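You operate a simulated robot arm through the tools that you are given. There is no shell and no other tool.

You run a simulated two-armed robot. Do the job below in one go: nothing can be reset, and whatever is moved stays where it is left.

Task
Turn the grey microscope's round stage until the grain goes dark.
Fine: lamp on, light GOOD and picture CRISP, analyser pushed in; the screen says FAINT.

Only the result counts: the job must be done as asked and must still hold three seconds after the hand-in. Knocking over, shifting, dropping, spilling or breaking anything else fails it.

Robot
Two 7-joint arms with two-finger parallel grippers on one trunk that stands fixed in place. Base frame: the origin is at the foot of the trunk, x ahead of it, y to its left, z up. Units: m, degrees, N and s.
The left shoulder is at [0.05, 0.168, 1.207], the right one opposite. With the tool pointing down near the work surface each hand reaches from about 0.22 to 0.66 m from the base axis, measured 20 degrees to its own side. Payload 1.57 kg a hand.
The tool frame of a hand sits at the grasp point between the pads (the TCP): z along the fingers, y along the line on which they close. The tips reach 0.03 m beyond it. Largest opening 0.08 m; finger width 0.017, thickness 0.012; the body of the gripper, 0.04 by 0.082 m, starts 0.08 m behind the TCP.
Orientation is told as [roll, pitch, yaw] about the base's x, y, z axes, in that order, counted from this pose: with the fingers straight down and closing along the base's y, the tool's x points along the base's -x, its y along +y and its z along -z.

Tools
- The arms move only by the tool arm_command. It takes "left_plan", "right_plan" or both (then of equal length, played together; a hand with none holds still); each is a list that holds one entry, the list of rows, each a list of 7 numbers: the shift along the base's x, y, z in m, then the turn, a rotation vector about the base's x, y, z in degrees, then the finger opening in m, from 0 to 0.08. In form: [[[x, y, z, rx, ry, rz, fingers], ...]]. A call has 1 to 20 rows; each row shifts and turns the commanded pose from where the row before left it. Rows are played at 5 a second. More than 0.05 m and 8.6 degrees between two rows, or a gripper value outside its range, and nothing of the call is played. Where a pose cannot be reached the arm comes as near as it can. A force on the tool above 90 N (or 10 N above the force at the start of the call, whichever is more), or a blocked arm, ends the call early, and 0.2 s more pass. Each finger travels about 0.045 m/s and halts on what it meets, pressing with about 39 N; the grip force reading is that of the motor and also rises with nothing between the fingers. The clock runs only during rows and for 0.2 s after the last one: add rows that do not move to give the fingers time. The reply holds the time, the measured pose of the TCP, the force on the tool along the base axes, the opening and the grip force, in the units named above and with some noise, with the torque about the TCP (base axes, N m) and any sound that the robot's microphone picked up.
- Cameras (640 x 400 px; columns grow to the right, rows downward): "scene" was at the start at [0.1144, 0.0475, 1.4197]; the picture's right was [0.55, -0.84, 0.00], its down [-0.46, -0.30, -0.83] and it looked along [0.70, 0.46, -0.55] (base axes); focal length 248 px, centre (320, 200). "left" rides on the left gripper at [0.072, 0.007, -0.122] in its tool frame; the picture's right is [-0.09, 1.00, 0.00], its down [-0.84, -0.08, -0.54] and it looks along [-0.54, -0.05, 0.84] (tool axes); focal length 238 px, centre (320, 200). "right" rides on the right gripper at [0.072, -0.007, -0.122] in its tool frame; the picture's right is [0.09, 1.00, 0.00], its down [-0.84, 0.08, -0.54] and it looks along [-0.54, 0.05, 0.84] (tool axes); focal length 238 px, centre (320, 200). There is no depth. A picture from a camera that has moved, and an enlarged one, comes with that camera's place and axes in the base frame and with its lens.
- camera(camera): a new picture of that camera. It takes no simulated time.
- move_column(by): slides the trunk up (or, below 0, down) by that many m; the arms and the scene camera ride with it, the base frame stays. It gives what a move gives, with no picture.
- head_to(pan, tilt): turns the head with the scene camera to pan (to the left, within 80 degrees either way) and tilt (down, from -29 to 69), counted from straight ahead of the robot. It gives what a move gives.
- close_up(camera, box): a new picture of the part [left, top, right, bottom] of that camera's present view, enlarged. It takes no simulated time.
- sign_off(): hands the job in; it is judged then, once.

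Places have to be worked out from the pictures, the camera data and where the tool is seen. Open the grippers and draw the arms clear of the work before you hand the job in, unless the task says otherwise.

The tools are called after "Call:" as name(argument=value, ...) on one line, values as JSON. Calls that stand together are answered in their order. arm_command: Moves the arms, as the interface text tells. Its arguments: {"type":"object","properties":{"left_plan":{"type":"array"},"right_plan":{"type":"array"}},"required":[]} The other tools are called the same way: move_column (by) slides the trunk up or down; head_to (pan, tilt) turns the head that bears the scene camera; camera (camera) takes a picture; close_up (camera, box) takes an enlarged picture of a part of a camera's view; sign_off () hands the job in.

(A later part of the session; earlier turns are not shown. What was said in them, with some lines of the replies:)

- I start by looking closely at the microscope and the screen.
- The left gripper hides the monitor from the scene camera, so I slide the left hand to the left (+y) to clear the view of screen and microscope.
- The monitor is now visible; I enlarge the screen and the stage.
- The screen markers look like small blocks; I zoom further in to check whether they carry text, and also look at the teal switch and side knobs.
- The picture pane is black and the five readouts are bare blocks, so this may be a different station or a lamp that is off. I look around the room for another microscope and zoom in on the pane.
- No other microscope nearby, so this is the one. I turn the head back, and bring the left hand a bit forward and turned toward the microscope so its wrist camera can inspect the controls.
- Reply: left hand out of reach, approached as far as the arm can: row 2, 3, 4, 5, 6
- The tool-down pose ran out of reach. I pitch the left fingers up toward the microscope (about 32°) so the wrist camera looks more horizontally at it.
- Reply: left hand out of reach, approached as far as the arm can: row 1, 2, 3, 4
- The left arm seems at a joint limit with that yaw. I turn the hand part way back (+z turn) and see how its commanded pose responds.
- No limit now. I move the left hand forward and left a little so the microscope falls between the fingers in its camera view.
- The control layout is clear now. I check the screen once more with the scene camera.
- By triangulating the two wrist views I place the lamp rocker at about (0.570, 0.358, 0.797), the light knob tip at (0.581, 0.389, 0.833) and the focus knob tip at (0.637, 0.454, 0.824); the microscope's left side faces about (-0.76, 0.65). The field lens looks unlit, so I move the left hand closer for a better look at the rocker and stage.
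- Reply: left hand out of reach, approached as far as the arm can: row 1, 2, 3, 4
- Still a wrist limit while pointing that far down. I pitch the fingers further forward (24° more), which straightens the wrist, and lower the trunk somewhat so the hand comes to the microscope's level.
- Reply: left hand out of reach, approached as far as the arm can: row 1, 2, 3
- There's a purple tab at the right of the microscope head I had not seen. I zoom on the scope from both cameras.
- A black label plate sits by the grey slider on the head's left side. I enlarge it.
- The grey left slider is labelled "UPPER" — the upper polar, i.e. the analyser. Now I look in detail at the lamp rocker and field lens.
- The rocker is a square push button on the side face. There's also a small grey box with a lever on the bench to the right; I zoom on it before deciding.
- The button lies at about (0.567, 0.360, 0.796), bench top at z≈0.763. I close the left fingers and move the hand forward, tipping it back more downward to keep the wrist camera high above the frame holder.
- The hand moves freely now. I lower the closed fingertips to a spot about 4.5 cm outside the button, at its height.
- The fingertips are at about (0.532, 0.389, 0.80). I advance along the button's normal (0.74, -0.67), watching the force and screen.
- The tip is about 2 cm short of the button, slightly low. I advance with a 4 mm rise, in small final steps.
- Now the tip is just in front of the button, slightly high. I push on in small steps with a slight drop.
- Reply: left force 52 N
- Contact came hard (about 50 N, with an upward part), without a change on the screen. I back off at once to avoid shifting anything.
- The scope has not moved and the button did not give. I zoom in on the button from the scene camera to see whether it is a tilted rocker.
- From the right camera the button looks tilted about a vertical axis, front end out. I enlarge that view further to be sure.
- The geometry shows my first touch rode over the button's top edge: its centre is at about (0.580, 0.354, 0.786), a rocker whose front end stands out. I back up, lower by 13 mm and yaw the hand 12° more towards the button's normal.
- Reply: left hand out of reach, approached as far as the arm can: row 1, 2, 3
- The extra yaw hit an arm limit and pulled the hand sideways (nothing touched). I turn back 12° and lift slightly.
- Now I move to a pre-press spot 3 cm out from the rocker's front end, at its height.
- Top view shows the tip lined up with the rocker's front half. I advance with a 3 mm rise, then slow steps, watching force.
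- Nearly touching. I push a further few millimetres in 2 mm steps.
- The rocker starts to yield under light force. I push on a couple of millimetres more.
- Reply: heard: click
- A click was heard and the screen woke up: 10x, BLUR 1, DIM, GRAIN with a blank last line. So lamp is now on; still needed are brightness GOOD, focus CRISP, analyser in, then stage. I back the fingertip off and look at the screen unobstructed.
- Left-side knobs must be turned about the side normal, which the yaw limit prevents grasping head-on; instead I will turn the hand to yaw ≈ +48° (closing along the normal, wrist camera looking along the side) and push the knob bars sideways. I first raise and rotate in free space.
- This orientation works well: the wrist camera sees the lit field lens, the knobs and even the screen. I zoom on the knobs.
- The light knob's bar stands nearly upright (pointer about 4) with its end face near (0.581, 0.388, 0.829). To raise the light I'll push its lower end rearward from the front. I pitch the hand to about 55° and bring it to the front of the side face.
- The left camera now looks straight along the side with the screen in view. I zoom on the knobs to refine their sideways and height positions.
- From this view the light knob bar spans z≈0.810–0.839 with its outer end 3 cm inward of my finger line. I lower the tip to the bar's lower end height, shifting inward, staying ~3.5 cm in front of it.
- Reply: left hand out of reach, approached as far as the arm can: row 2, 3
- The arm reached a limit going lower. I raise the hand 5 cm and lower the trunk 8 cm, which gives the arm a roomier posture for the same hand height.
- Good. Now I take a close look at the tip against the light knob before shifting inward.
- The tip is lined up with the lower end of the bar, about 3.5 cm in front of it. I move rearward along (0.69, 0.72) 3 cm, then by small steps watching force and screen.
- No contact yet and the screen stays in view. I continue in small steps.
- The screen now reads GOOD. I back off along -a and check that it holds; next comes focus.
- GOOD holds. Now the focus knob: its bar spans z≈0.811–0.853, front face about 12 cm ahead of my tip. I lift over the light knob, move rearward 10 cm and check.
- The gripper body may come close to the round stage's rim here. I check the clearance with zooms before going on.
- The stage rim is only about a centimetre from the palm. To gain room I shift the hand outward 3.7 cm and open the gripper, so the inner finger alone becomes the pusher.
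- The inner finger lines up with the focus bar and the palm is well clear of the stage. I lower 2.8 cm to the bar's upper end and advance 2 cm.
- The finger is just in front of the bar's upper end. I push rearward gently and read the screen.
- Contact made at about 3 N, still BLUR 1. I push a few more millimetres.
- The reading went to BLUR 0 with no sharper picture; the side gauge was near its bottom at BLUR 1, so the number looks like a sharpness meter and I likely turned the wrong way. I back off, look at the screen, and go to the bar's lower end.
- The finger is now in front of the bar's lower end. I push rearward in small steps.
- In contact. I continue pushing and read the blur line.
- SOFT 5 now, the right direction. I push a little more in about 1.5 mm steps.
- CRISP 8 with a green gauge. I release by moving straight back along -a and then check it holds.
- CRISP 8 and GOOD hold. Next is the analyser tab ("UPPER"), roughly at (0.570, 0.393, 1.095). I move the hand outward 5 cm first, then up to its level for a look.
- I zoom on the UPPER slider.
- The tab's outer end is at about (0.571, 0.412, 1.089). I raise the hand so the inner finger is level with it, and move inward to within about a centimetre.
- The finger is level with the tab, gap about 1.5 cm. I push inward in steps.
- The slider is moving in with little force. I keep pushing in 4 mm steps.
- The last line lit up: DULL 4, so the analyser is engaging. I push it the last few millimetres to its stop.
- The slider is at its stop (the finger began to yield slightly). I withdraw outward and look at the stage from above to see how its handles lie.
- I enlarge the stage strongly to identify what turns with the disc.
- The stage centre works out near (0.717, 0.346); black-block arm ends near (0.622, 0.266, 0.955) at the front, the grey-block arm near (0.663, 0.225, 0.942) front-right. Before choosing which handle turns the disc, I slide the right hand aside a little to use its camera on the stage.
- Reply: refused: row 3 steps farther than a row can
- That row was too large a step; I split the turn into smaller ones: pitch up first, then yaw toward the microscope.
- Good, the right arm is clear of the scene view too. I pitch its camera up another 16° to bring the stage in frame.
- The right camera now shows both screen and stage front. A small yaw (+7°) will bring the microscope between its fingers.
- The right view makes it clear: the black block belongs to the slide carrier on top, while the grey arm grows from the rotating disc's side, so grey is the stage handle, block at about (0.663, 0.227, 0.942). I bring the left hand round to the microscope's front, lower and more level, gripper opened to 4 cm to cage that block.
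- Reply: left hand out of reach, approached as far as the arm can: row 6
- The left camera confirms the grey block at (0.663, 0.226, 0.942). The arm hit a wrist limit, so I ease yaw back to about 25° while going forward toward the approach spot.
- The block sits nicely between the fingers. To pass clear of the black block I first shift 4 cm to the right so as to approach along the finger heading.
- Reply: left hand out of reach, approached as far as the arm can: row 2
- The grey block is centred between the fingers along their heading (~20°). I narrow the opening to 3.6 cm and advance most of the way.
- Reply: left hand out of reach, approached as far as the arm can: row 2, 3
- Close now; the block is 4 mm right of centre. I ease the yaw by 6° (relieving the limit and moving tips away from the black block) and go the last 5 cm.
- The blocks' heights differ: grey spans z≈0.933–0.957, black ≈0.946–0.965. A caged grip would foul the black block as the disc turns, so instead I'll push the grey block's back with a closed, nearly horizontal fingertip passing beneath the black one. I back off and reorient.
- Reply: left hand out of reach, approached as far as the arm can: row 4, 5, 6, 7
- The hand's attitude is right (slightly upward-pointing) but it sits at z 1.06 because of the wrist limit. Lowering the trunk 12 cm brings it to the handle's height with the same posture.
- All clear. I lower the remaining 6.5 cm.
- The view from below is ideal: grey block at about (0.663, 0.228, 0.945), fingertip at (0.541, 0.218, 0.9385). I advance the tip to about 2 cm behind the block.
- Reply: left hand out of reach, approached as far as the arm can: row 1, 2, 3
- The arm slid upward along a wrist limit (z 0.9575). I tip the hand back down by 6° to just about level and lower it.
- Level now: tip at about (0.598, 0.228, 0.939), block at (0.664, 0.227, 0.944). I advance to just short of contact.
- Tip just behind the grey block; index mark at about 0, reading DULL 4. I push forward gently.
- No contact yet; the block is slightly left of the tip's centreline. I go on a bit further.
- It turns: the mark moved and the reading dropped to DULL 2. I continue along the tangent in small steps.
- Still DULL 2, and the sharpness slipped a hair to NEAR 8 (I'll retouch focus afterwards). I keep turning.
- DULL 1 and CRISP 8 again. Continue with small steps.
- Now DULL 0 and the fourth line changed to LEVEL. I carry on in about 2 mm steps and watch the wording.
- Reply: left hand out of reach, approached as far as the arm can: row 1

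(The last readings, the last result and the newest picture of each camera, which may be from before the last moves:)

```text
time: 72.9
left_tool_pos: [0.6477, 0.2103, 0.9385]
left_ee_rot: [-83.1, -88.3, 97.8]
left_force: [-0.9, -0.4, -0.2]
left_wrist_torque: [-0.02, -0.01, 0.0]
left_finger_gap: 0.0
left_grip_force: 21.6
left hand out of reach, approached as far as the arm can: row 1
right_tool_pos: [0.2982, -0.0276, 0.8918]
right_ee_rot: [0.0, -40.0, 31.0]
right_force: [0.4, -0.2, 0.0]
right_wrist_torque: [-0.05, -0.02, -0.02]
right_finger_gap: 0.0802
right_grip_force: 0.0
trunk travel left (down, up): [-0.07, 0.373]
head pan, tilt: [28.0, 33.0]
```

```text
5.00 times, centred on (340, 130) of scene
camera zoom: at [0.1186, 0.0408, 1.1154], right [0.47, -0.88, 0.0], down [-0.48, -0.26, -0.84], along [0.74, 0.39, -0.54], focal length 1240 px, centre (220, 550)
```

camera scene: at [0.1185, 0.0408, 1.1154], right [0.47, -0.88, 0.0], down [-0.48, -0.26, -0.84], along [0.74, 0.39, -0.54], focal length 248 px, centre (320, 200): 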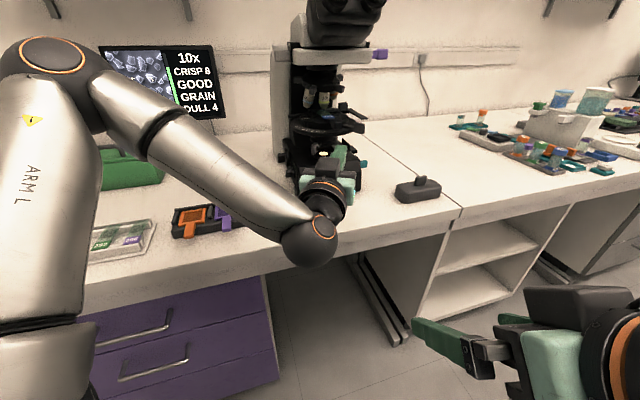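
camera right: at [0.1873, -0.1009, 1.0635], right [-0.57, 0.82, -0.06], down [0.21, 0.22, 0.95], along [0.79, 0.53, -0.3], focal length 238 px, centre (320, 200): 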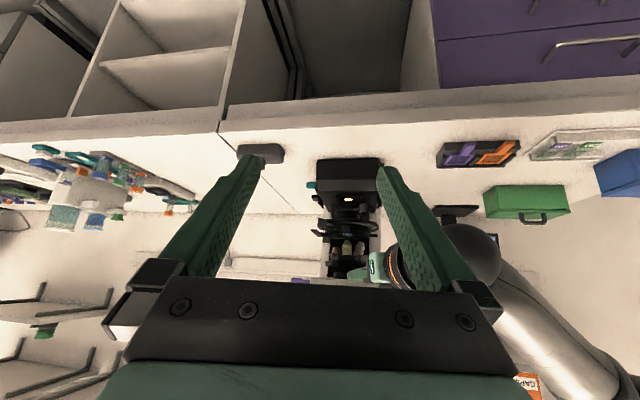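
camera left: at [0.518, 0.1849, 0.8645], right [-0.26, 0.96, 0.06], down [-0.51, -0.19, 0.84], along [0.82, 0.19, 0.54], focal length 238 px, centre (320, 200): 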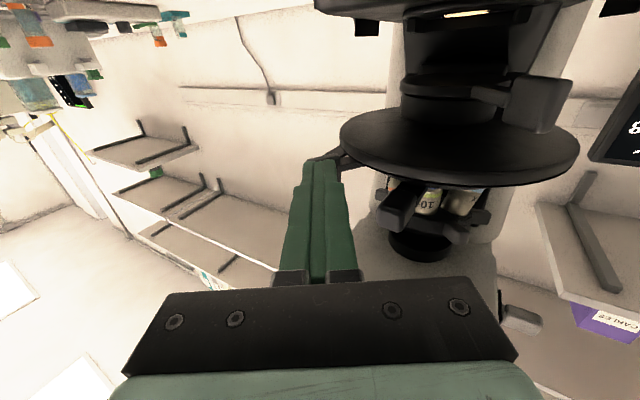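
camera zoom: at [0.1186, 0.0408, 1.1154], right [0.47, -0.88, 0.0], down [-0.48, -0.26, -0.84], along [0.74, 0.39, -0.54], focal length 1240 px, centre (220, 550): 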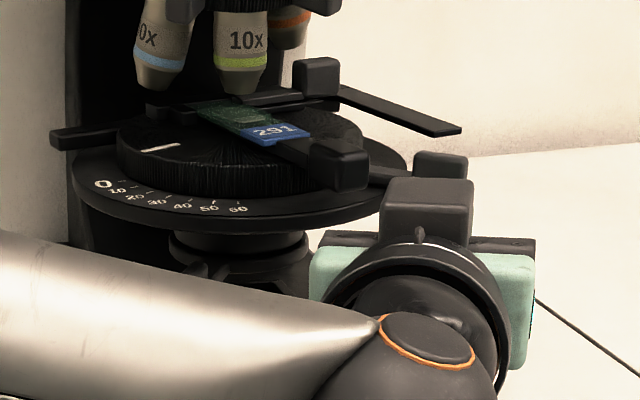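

I zoom hard on the picture and wording before going on.

Call:
close_up(camera="scene", box=[110, 48, 180, 112])

Call:
close_up(camera="scene", box=[310, 105, 350, 145])

Call:
camera(camera="right")

```text
6.25 times, centred on (145, 80) of scene
camera zoom: at [0.1186, 0.0408, 1.1154], right [0.47, -0.88, 0.0], down [-0.48, -0.26, -0.84], along [0.74, 0.39, -0.54], focal length 1550 px, centre (1414, 950)
```

zoom: 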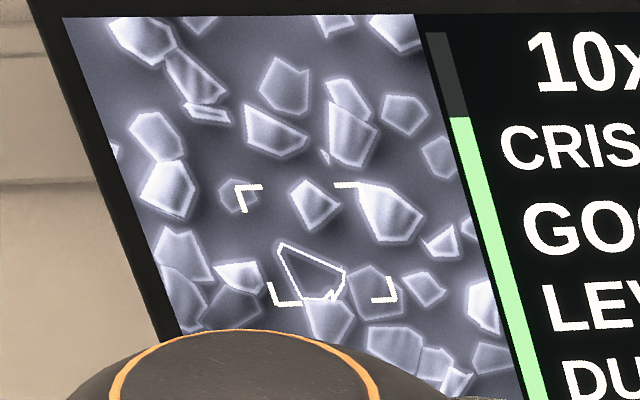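

```text
10.00 times, centred on (330, 125) of scene
camera zoom: at [0.1186, 0.0408, 1.1154], right [0.47, -0.88, 0.0], down [-0.48, -0.26, -0.84], along [0.74, 0.39, -0.54], focal length 2480 px, centre (220, 950)
```

zoom: 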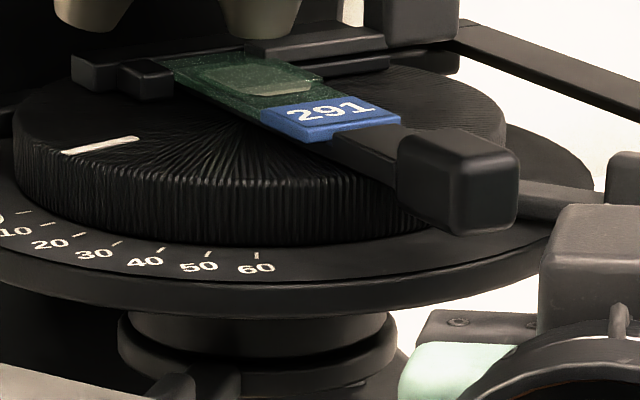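

```text
taken
camera right: at [0.1872, -0.1009, 0.9385], right [-0.57, 0.82, -0.06], down [0.21, 0.22, 0.95], along [0.79, 0.53, -0.3], focal length 238 px, centre (320, 200)
```

right: 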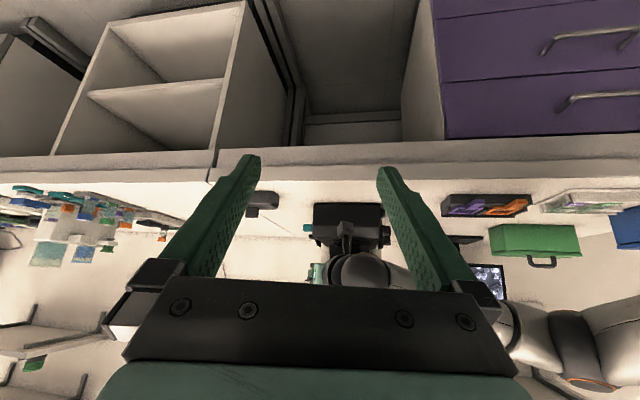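

The outlined grain is already very dark, but the word is still DULL 0, so a few more degrees should be needed. The arm is at its wrist limit again, so I back off 2 cm, lower the trunk 3 cm and raise the hand equally to gain room.

Call:
arm_command(left_plan=[[[-0.02, -0.006, 0, 0, 0, 0, 0.0], [-0.01, -0.003, 0.0, 0, 0, 0, 0.0], [0, 0, 0, 0, 0, 0, 0.0]]])

Call:
move_column(by=-0.035)

Call:
arm_command(left_plan=[[[0, 0, 0.017, 0, 0, 0, 0.0], [0, 0, 0.015, 0, 0, 0, 0.0], [0, 0, 0, 0, 0, 0, 0.0]]])

Call:
camera(camera="left")

Call:
camera(camera="scene")

Call:
close_up(camera="left", box=[220, 30, 480, 200])

```text
time: 73.7
left_tool_pos: [0.6189, 0.2024, 0.9392]
left_ee_rot: [-93.7, -88.3, 108.6]
left_force: [-0.3, 0.2, 0.1]
left_wrist_torque: [-0.02, 0.02, 0.0]
left_finger_gap: 0.0001
left_grip_force: 21.6
right_tool_pos: [0.3, -0.0279, 0.8897]
right_ee_rot: [0.0, -40.1, 31.1]
right_force: [0.5, -0.1, -0.7]
right_wrist_torque: [-0.01, 0.01, 0.04]
right_finger_gap: 0.08
right_grip_force: 0.0
trunk travel left (down, up): [-0.07, 0.373]
head pan, tilt: [28.0, 33.0]
```

```text
time: 74.5
left_tool_pos: [0.6184, 0.202, 0.9051]
left_ee_rot: [-94.2, -88.3, 109.1]
left_force: [0.2, -0.4, 0.0]
left_wrist_torque: [0.0, 0.03, 0.05]
left_finger_gap: 0.0
left_grip_force: 21.5
right_tool_pos: [0.2982, -0.0273, 0.8569]
right_ee_rot: [0.0, -39.9, 31.0]
right_force: [-0.1, -0.6, 0.3]
right_wrist_torque: [-0.01, 0.02, 0.03]
right_finger_gap: 0.0801
right_grip_force: 0.0
trunk travel left (down, up): [-0.035, 0.408]
head pan, tilt: [28.0, 33.0]
```

```text
time: 75.3
left_tool_pos: [0.6183, 0.2031, 0.9358]
left_ee_rot: [-93.1, -88.4, 108.1]
left_force: [0.1, 0.7, 0.7]
left_wrist_torque: [0.02, 0.0, -0.03]
left_finger_gap: 0.0
left_grip_force: 20.9
right_tool_pos: [0.2978, -0.0263, 0.8566]
right_ee_rot: [0.0, -40.1, 31.0]
right_force: [0.1, 0.1, -0.2]
right_wrist_torque: [0.0, 0.02, -0.01]
right_finger_gap: 0.08
right_grip_force: 0.1
trunk travel left (down, up): [-0.035, 0.408]
head pan, tilt: [28.0, 33.0]
```

```text
taken
camera left: at [0.4989, 0.174, 0.864], right [-0.26, 0.96, 0.06], down [-0.51, -0.19, 0.84], along [0.82, 0.18, 0.54], focal length 238 px, centre (320, 200)
```

left: 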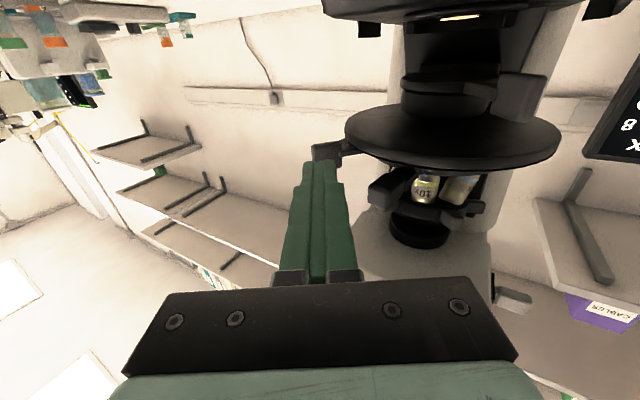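

```text
taken
camera scene: at [0.1185, 0.0408, 1.0804], right [0.47, -0.88, 0.0], down [-0.48, -0.26, -0.84], along [0.74, 0.39, -0.54], focal length 248 px, centre (320, 200)
```

scene: 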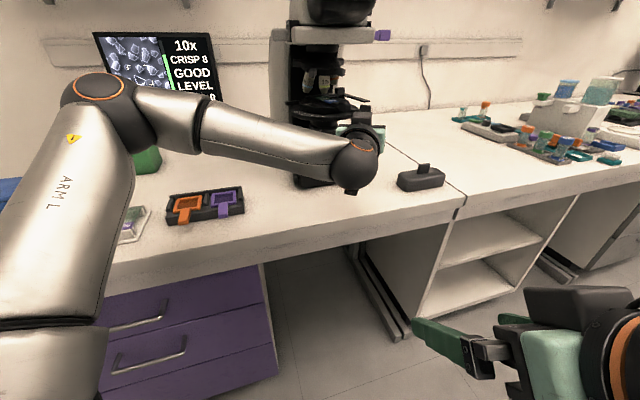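

```text
2.35 times, centred on (350, 115) of left
camera zoom: at [0.4989, 0.174, 0.864], right [-0.26, 0.96, 0.06], down [-0.51, -0.19, 0.84], along [0.82, 0.18, 0.54], focal length 561 px, centre (249, 400)
```

zoom: 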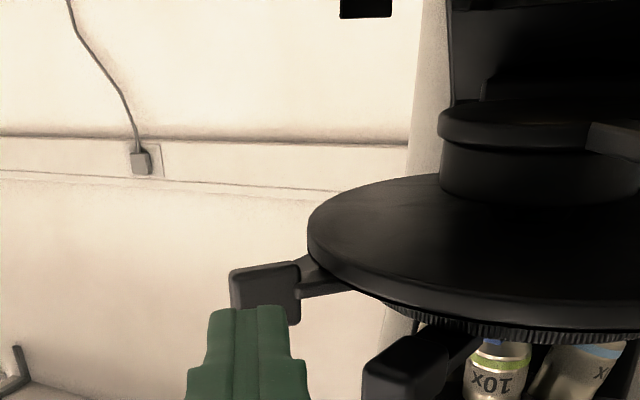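

Posture regained. The block is now near (0.690, 0.225); I re-approach and resume pushing.

Call:
arm_command(left_plan=[[[0.012, 0.004, 0, 0, 0, 0, 0.0], [0.012, 0.003, 0, 0, 0, 0, 0.0], [0.004, 0.0, 0, 0, 0, 0, 0.0], [0, 0, 0, 0, 0, 0, 0.0]]])

Call:
close_up(camera="scene", box=[90, 20, 230, 120])

Call:
close_up(camera="left", box=[220, 30, 480, 200])

```text
time: 76.3
left_tool_pos: [0.6474, 0.2094, 0.9363]
left_ee_rot: [-93.9, -88.3, 108.9]
left_force: [0.7, -0.2, -0.5]
left_wrist_torque: [0.02, 0.0, 0.0]
left_finger_gap: 0.0002
left_grip_force: 21.4
right_tool_pos: [0.2997, -0.0276, 0.8571]
right_ee_rot: [-0.1, -40.0, 31.0]
right_force: [0.0, 0.0, -0.2]
right_wrist_torque: [0.0, -0.03, 0.02]
right_finger_gap: 0.0803
right_grip_force: 0.0
trunk travel left (down, up): [-0.035, 0.408]
head pan, tilt: [28.0, 33.0]
```

```text
4.00 times, centred on (160, 70) of scene
camera zoom: at [0.1186, 0.0408, 1.0804], right [0.47, -0.88, 0.0], down [-0.48, -0.26, -0.84], along [0.74, 0.39, -0.54], focal length 992 px, centre (960, 720)
```

zoom: 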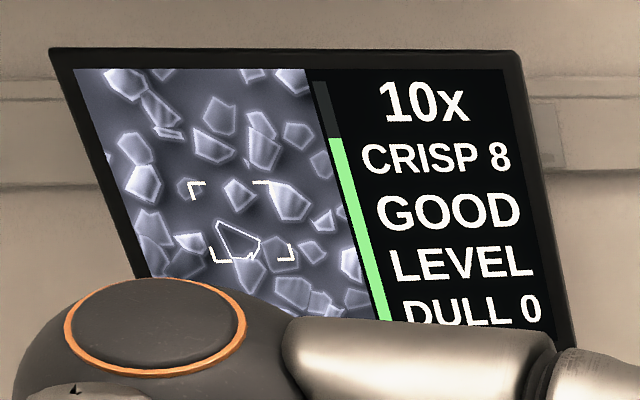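

```text
2.35 times, centred on (350, 115) of left
camera zoom: at [0.5283, 0.181, 0.8639], right [-0.26, 0.96, 0.06], down [-0.51, -0.19, 0.84], along [0.82, 0.18, 0.54], focal length 561 px, centre (249, 400)
```

zoom: 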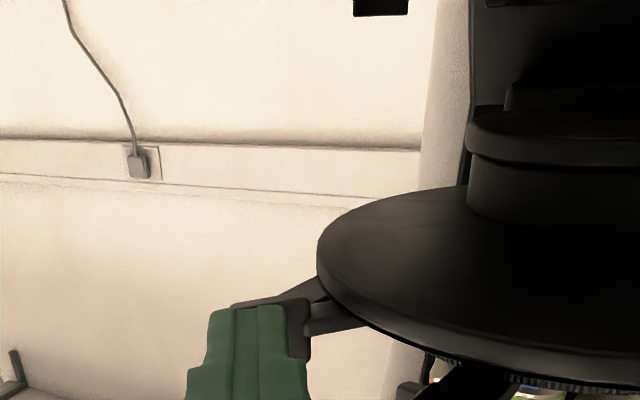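

At contact. I push 3 mm more along the tangent.

Call:
arm_command(left_plan=[[[0.002, -0.0003, 0, 0, 0, 0, 0.0], [0.0015, -0.0003, 0, 0, 0, 0, 0.0], [0, 0, 0, 0, 0, 0, 0.0]]])

Call:
close_up(camera="scene", box=[90, 20, 230, 120])

```text
time: 77.1
left_tool_pos: [0.6501, 0.2092, 0.9359]
left_ee_rot: [-94.1, -88.2, 108.9]
left_force: [-0.5, -0.4, 0.2]
left_wrist_torque: [-0.03, -0.01, -0.01]
left_finger_gap: 0.0
left_grip_force: 20.8
right_tool_pos: [0.2985, -0.0273, 0.8559]
right_ee_rot: [0.0, -39.9, 31.1]
right_force: [0.1, 0.1, 0.3]
right_wrist_torque: [0.02, -0.01, -0.04]
right_finger_gap: 0.0801
right_grip_force: 0.0
trunk travel left (down, up): [-0.035, 0.408]
head pan, tilt: [28.0, 33.0]
```

```text
4.00 times, centred on (160, 70) of scene
camera zoom: at [0.1186, 0.0408, 1.0804], right [0.47, -0.88, 0.0], down [-0.48, -0.26, -0.84], along [0.74, 0.39, -0.54], focal length 992 px, centre (960, 720)
```

zoom: 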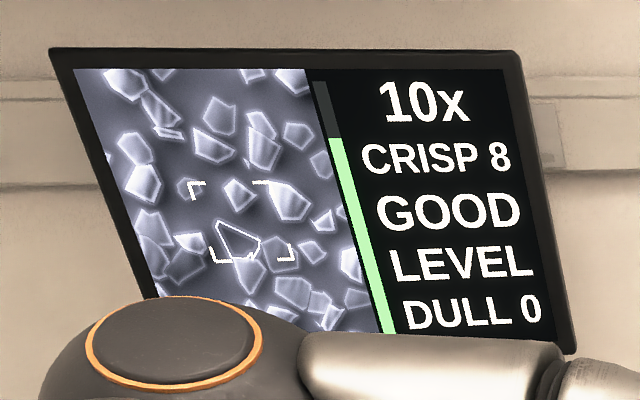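

No change yet, so still closing a small gap. A few millimetres more.

Call:
arm_command(left_plan=[[[0.002, 0, 0, 0, 0, 0, 0.0], [0.002, 0, 0, 0, 0, 0, 0.0], [0, 0, 0, 0, 0, 0, 0.0]]])

Call:
close_up(camera="scene", box=[90, 20, 230, 120])

Call:
close_up(camera="left", box=[220, 30, 480, 200])

```text
time: 77.9
left_tool_pos: [0.6532, 0.2086, 0.9355]
left_ee_rot: [-93.4, -88.3, 108.2]
left_force: [0.0, -0.4, 0.9]
left_wrist_torque: [0.02, 0.01, -0.01]
left_finger_gap: 0.0
left_grip_force: 21.4
right_tool_pos: [0.2985, -0.0274, 0.8572]
right_ee_rot: [0.0, -40.0, 31.0]
right_force: [-0.7, -0.6, -0.1]
right_wrist_torque: [0.04, -0.04, -0.01]
right_finger_gap: 0.0799
right_grip_force: 0.0
trunk travel left (down, up): [-0.035, 0.408]
head pan, tilt: [28.0, 33.0]
```

```text
4.00 times, centred on (160, 70) of scene
camera zoom: at [0.1186, 0.0408, 1.0804], right [0.47, -0.88, 0.0], down [-0.48, -0.26, -0.84], along [0.74, 0.39, -0.54], focal length 992 px, centre (960, 720)
```

zoom: 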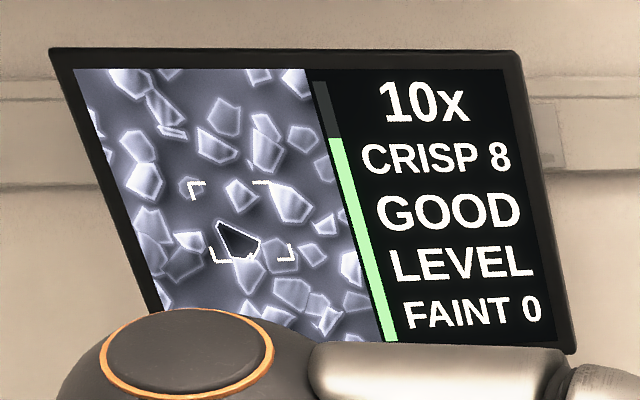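

```text
2.35 times, centred on (350, 115) of left
camera zoom: at [0.5354, 0.1804, 0.8638], right [-0.26, 0.96, 0.06], down [-0.51, -0.19, 0.84], along [0.82, 0.18, 0.54], focal length 561 px, centre (249, 400)
```

zoom: 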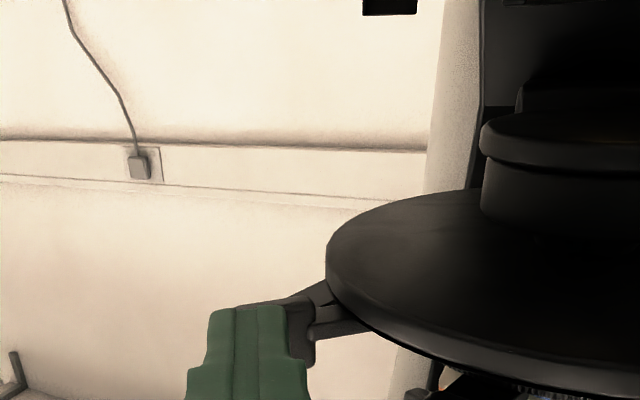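

The screen now says FAINT 0, and the grain is black. I add about 1.5 mm (well under a degree) for margin and recheck.

Call:
arm_command(left_plan=[[[0.0018, -0.0002, 0, 0, 0, 0, 0.0], [0, 0, 0, 0, 0, 0, 0.0], [0, 0, 0, 0, 0, 0, 0.0]]])

Call:
close_up(camera="scene", box=[90, 20, 230, 120])

```text
time: 78.7
left_tool_pos: [0.6564, 0.2073, 0.9366]
left_ee_rot: [-94.0, -88.3, 109.0]
left_force: [0.2, 0.0, 0.8]
left_wrist_torque: [-0.02, -0.01, 0.01]
left_finger_gap: 0.0
left_grip_force: 21.8
right_tool_pos: [0.298, -0.0283, 0.8567]
right_ee_rot: [0.0, -40.0, 31.1]
right_force: [0.6, 0.3, -0.6]
right_wrist_torque: [0.01, 0.03, -0.04]
right_finger_gap: 0.0798
right_grip_force: 0.0
trunk travel left (down, up): [-0.035, 0.408]
head pan, tilt: [28.0, 33.0]
```

```text
4.00 times, centred on (160, 70) of scene
camera zoom: at [0.1186, 0.0408, 1.0804], right [0.47, -0.88, 0.0], down [-0.48, -0.26, -0.84], along [0.74, 0.39, -0.54], focal length 992 px, centre (960, 720)
```

zoom: 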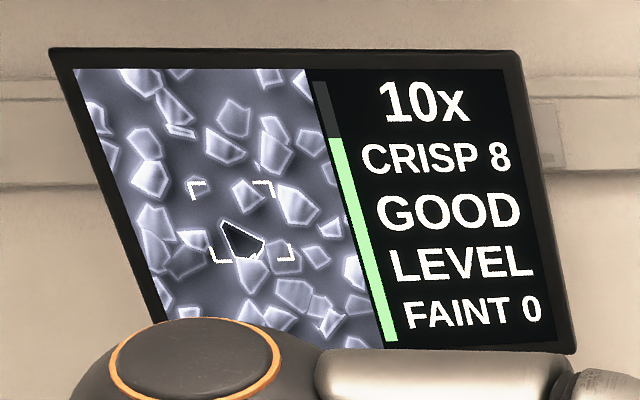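

FAINT 0, CRISP 8, GOOD. I withdraw the hand straight back along its heading, then open the gripper once clear.

Call:
arm_command(left_plan=[[[-0.01, -0.003, 0, 0, 0, 0, 0.0], [-0.03, -0.008, 0, 0, 0, 0, 0.0], [-0.03, -0.008, 0, 0, 0, 0, 0.0], [-0.03, -0.008, 0, 0, 0, 0, 0.0], [-0.03, 0.0, 0, 0, 0, 0, 0.04], [0, 0, 0, 0, 0, 0, 0.08], [0, 0, 0, 0, 0, 0, 0.08]]])

Call:
camera(camera="scene")

Call:
camera(camera="left")

Call:
close_up(camera="scene", box=[90, 20, 230, 120])

```text
time: 80.3
left_tool_pos: [0.5264, 0.1809, 0.9362]
left_ee_rot: [-93.9, -88.3, 108.9]
left_force: [0.7, -0.1, 0.5]
left_wrist_torque: [0.03, -0.01, 0.03]
left_finger_gap: 0.066
left_grip_force: 0.0
right_tool_pos: [0.2987, -0.028, 0.8572]
right_ee_rot: [0.0, -39.9, 31.0]
right_force: [0.6, 0.3, -0.1]
right_wrist_torque: [-0.02, 0.02, -0.02]
right_finger_gap: 0.0798
right_grip_force: 0.1
trunk travel left (down, up): [-0.035, 0.408]
head pan, tilt: [28.0, 33.0]
```

```text
taken
camera scene: at [0.1186, 0.0408, 1.0804], right [0.47, -0.88, 0.0], down [-0.48, -0.26, -0.84], along [0.74, 0.39, -0.54], focal length 248 px, centre (320, 200)
```

scene: 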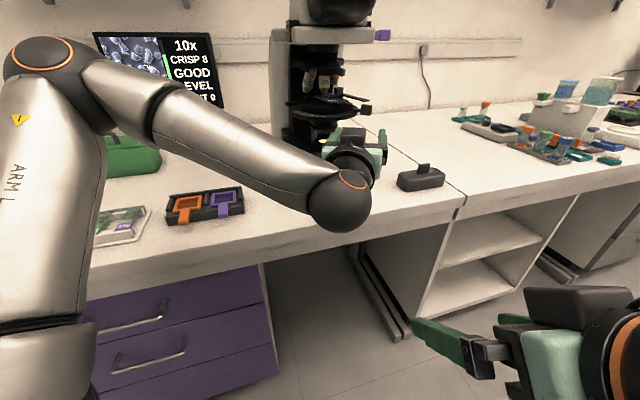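

```text
taken
camera left: at [0.4077, 0.153, 0.8642], right [-0.26, 0.96, 0.06], down [-0.51, -0.19, 0.84], along [0.82, 0.18, 0.54], focal length 238 px, centre (320, 200)
```

left: 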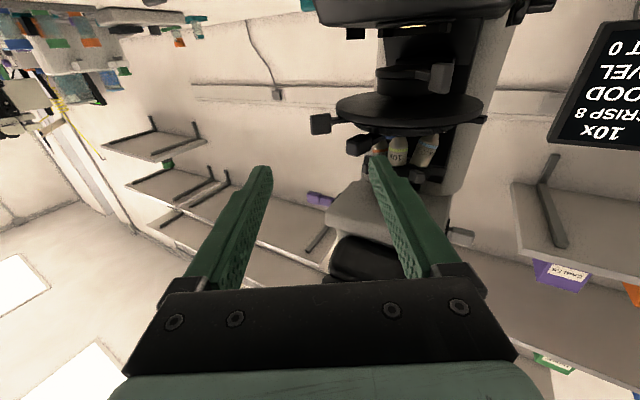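

```text
4.00 times, centred on (160, 70) of scene
camera zoom: at [0.1186, 0.0408, 1.0804], right [0.47, -0.88, 0.0], down [-0.48, -0.26, -0.84], along [0.74, 0.39, -0.54], focal length 992 px, centre (960, 720)
```

zoom: 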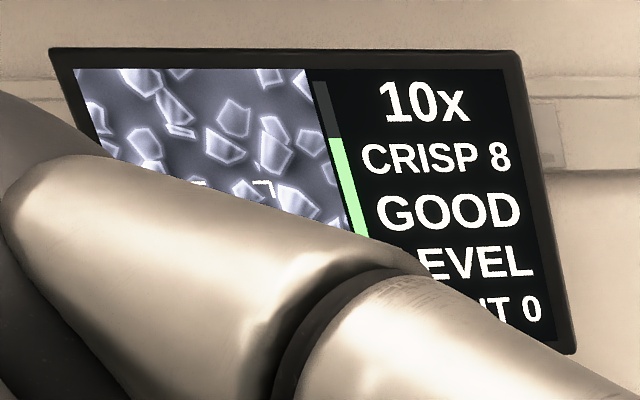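

All readings hold with the hand off. I retreat further from the bench and wait a few seconds to verify stability.

Call:
arm_command(left_plan=[[[-0.035, 0.0, 0, 0, 0, 0, 0.08], [-0.035, 0.005, 0, 0, 0, 0, 0.08], [-0.035, 0.01, 0, 0, 0, 0, 0.08], [-0.02, 0.01, 0, 0, 0, 0, 0.08], [0, 0, 0, 0, 0, 0, 0.08], [0, 0, 0, 0, 0, 0, 0.08], [0, 0, 0, 0, 0, 0, 0.08], [0, 0, 0, 0, 0, 0, 0.08], [0, 0, 0, 0, 0, 0, 0.08], [0, 0, 0, 0, 0, 0, 0.08], [0, 0, 0, 0, 0, 0, 0.08], [0, 0, 0, 0, 0, 0, 0.08], [0, 0, 0, 0, 0, 0, 0.08], [0, 0, 0, 0, 0, 0, 0.08], [0, 0, 0, 0, 0, 0, 0.08], [0, 0, 0, 0, 0, 0, 0.08]]])

Call:
camera(camera="scene")

Call:
close_up(camera="scene", box=[90, 20, 230, 120])

Call:
camera(camera="left")

```text
time: 83.7
left_tool_pos: [0.4309, 0.1866, 0.9444]
left_ee_rot: [-93.1, -88.4, 108.2]
left_force: [-0.1, 0.3, -1.0]
left_wrist_torque: [0.0, -0.03, 0.02]
left_finger_gap: 0.08
left_grip_force: 0.0
left hand out of reach, approached as far as the arm can: row 3, 4
right_tool_pos: [0.2981, -0.027, 0.8564]
right_ee_rot: [0.0, -40.1, 30.9]
right_force: [-0.6, 0.5, 0.5]
right_wrist_torque: [-0.01, -0.01, 0.0]
right_finger_gap: 0.0799
right_grip_force: 0.1
trunk travel left (down, up): [-0.035, 0.408]
head pan, tilt: [28.0, 33.0]
```

```text
taken
camera scene: at [0.1186, 0.0408, 1.0804], right [0.47, -0.88, 0.0], down [-0.48, -0.26, -0.84], along [0.74, 0.39, -0.54], focal length 248 px, centre (320, 200)
```

scene: 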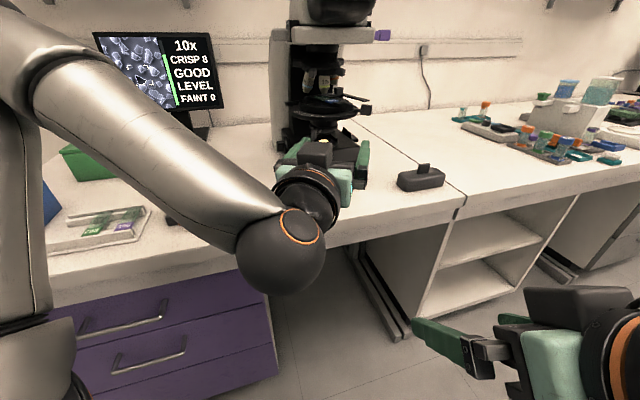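

```text
4.00 times, centred on (160, 70) of scene
camera zoom: at [0.1186, 0.0408, 1.0804], right [0.47, -0.88, 0.0], down [-0.48, -0.26, -0.84], along [0.74, 0.39, -0.54], focal length 992 px, centre (960, 720)
```

zoom: 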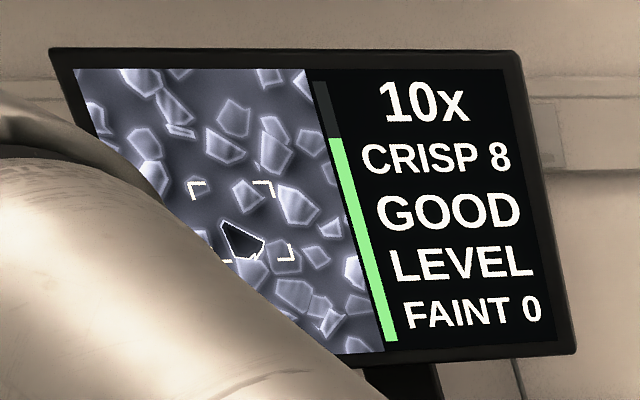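

```text
taken
camera left: at [0.3128, 0.1595, 0.8722], right [-0.26, 0.96, 0.06], down [-0.51, -0.19, 0.84], along [0.82, 0.18, 0.54], focal length 238 px, centre (320, 200)
```

left: 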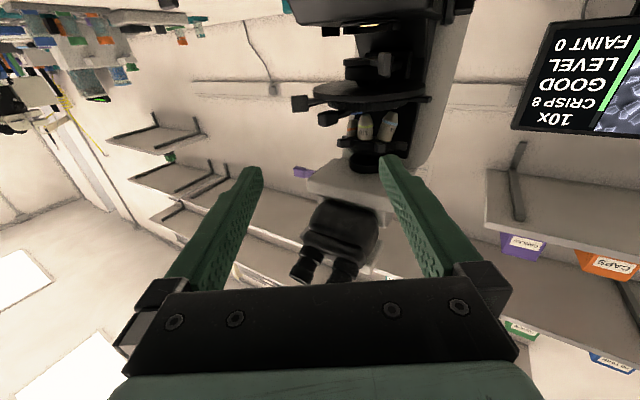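

After more than three seconds the screen still reads 10x, CRISP 8, GOOD, FAINT 0, with the lamp on and the analyser in. Both grippers are open and the arms are clear, so I hand the job in.

Call:
sign_off()

```text
The job is handed in.
```

The grain is dark: the screen reads FAINT 0, with CRISP 8 and GOOD. It held for more than three seconds after I took the hand away, and then I handed the job in.

The microscope was not in the state you described when I started. The lamp was off and the screen was blank, so I did four things before turning the stage:
- **Lamp:** pressed the switch on the left side of the base. My first try missed and pressed the edge of the switch at about 50 N. The microscope did not move.
- **Light:** turned the light knob up from DIM to GOOD.
- **Focus:** turned the focus knob from BLUR 1 to CRISP 8. CRISP 8 is near the edge of that band: it dipped to NEAR 8 for a moment while I was turning the stage.
- **Analyser:** pushed the slider marked UPPER fully in.

I then turned the stage by its grey handle, about 12 to 15 degrees in the direction of increasing scale numbers. The last line went from DULL 4 down to FAINT 0 and the outlined grain went black. The fourth line changed from GRAIN to LEVEL near the end, and I don't know what that means.

I saw nothing else knocked over or shifted. Both grippers are open and the arms are clear of the microscope.
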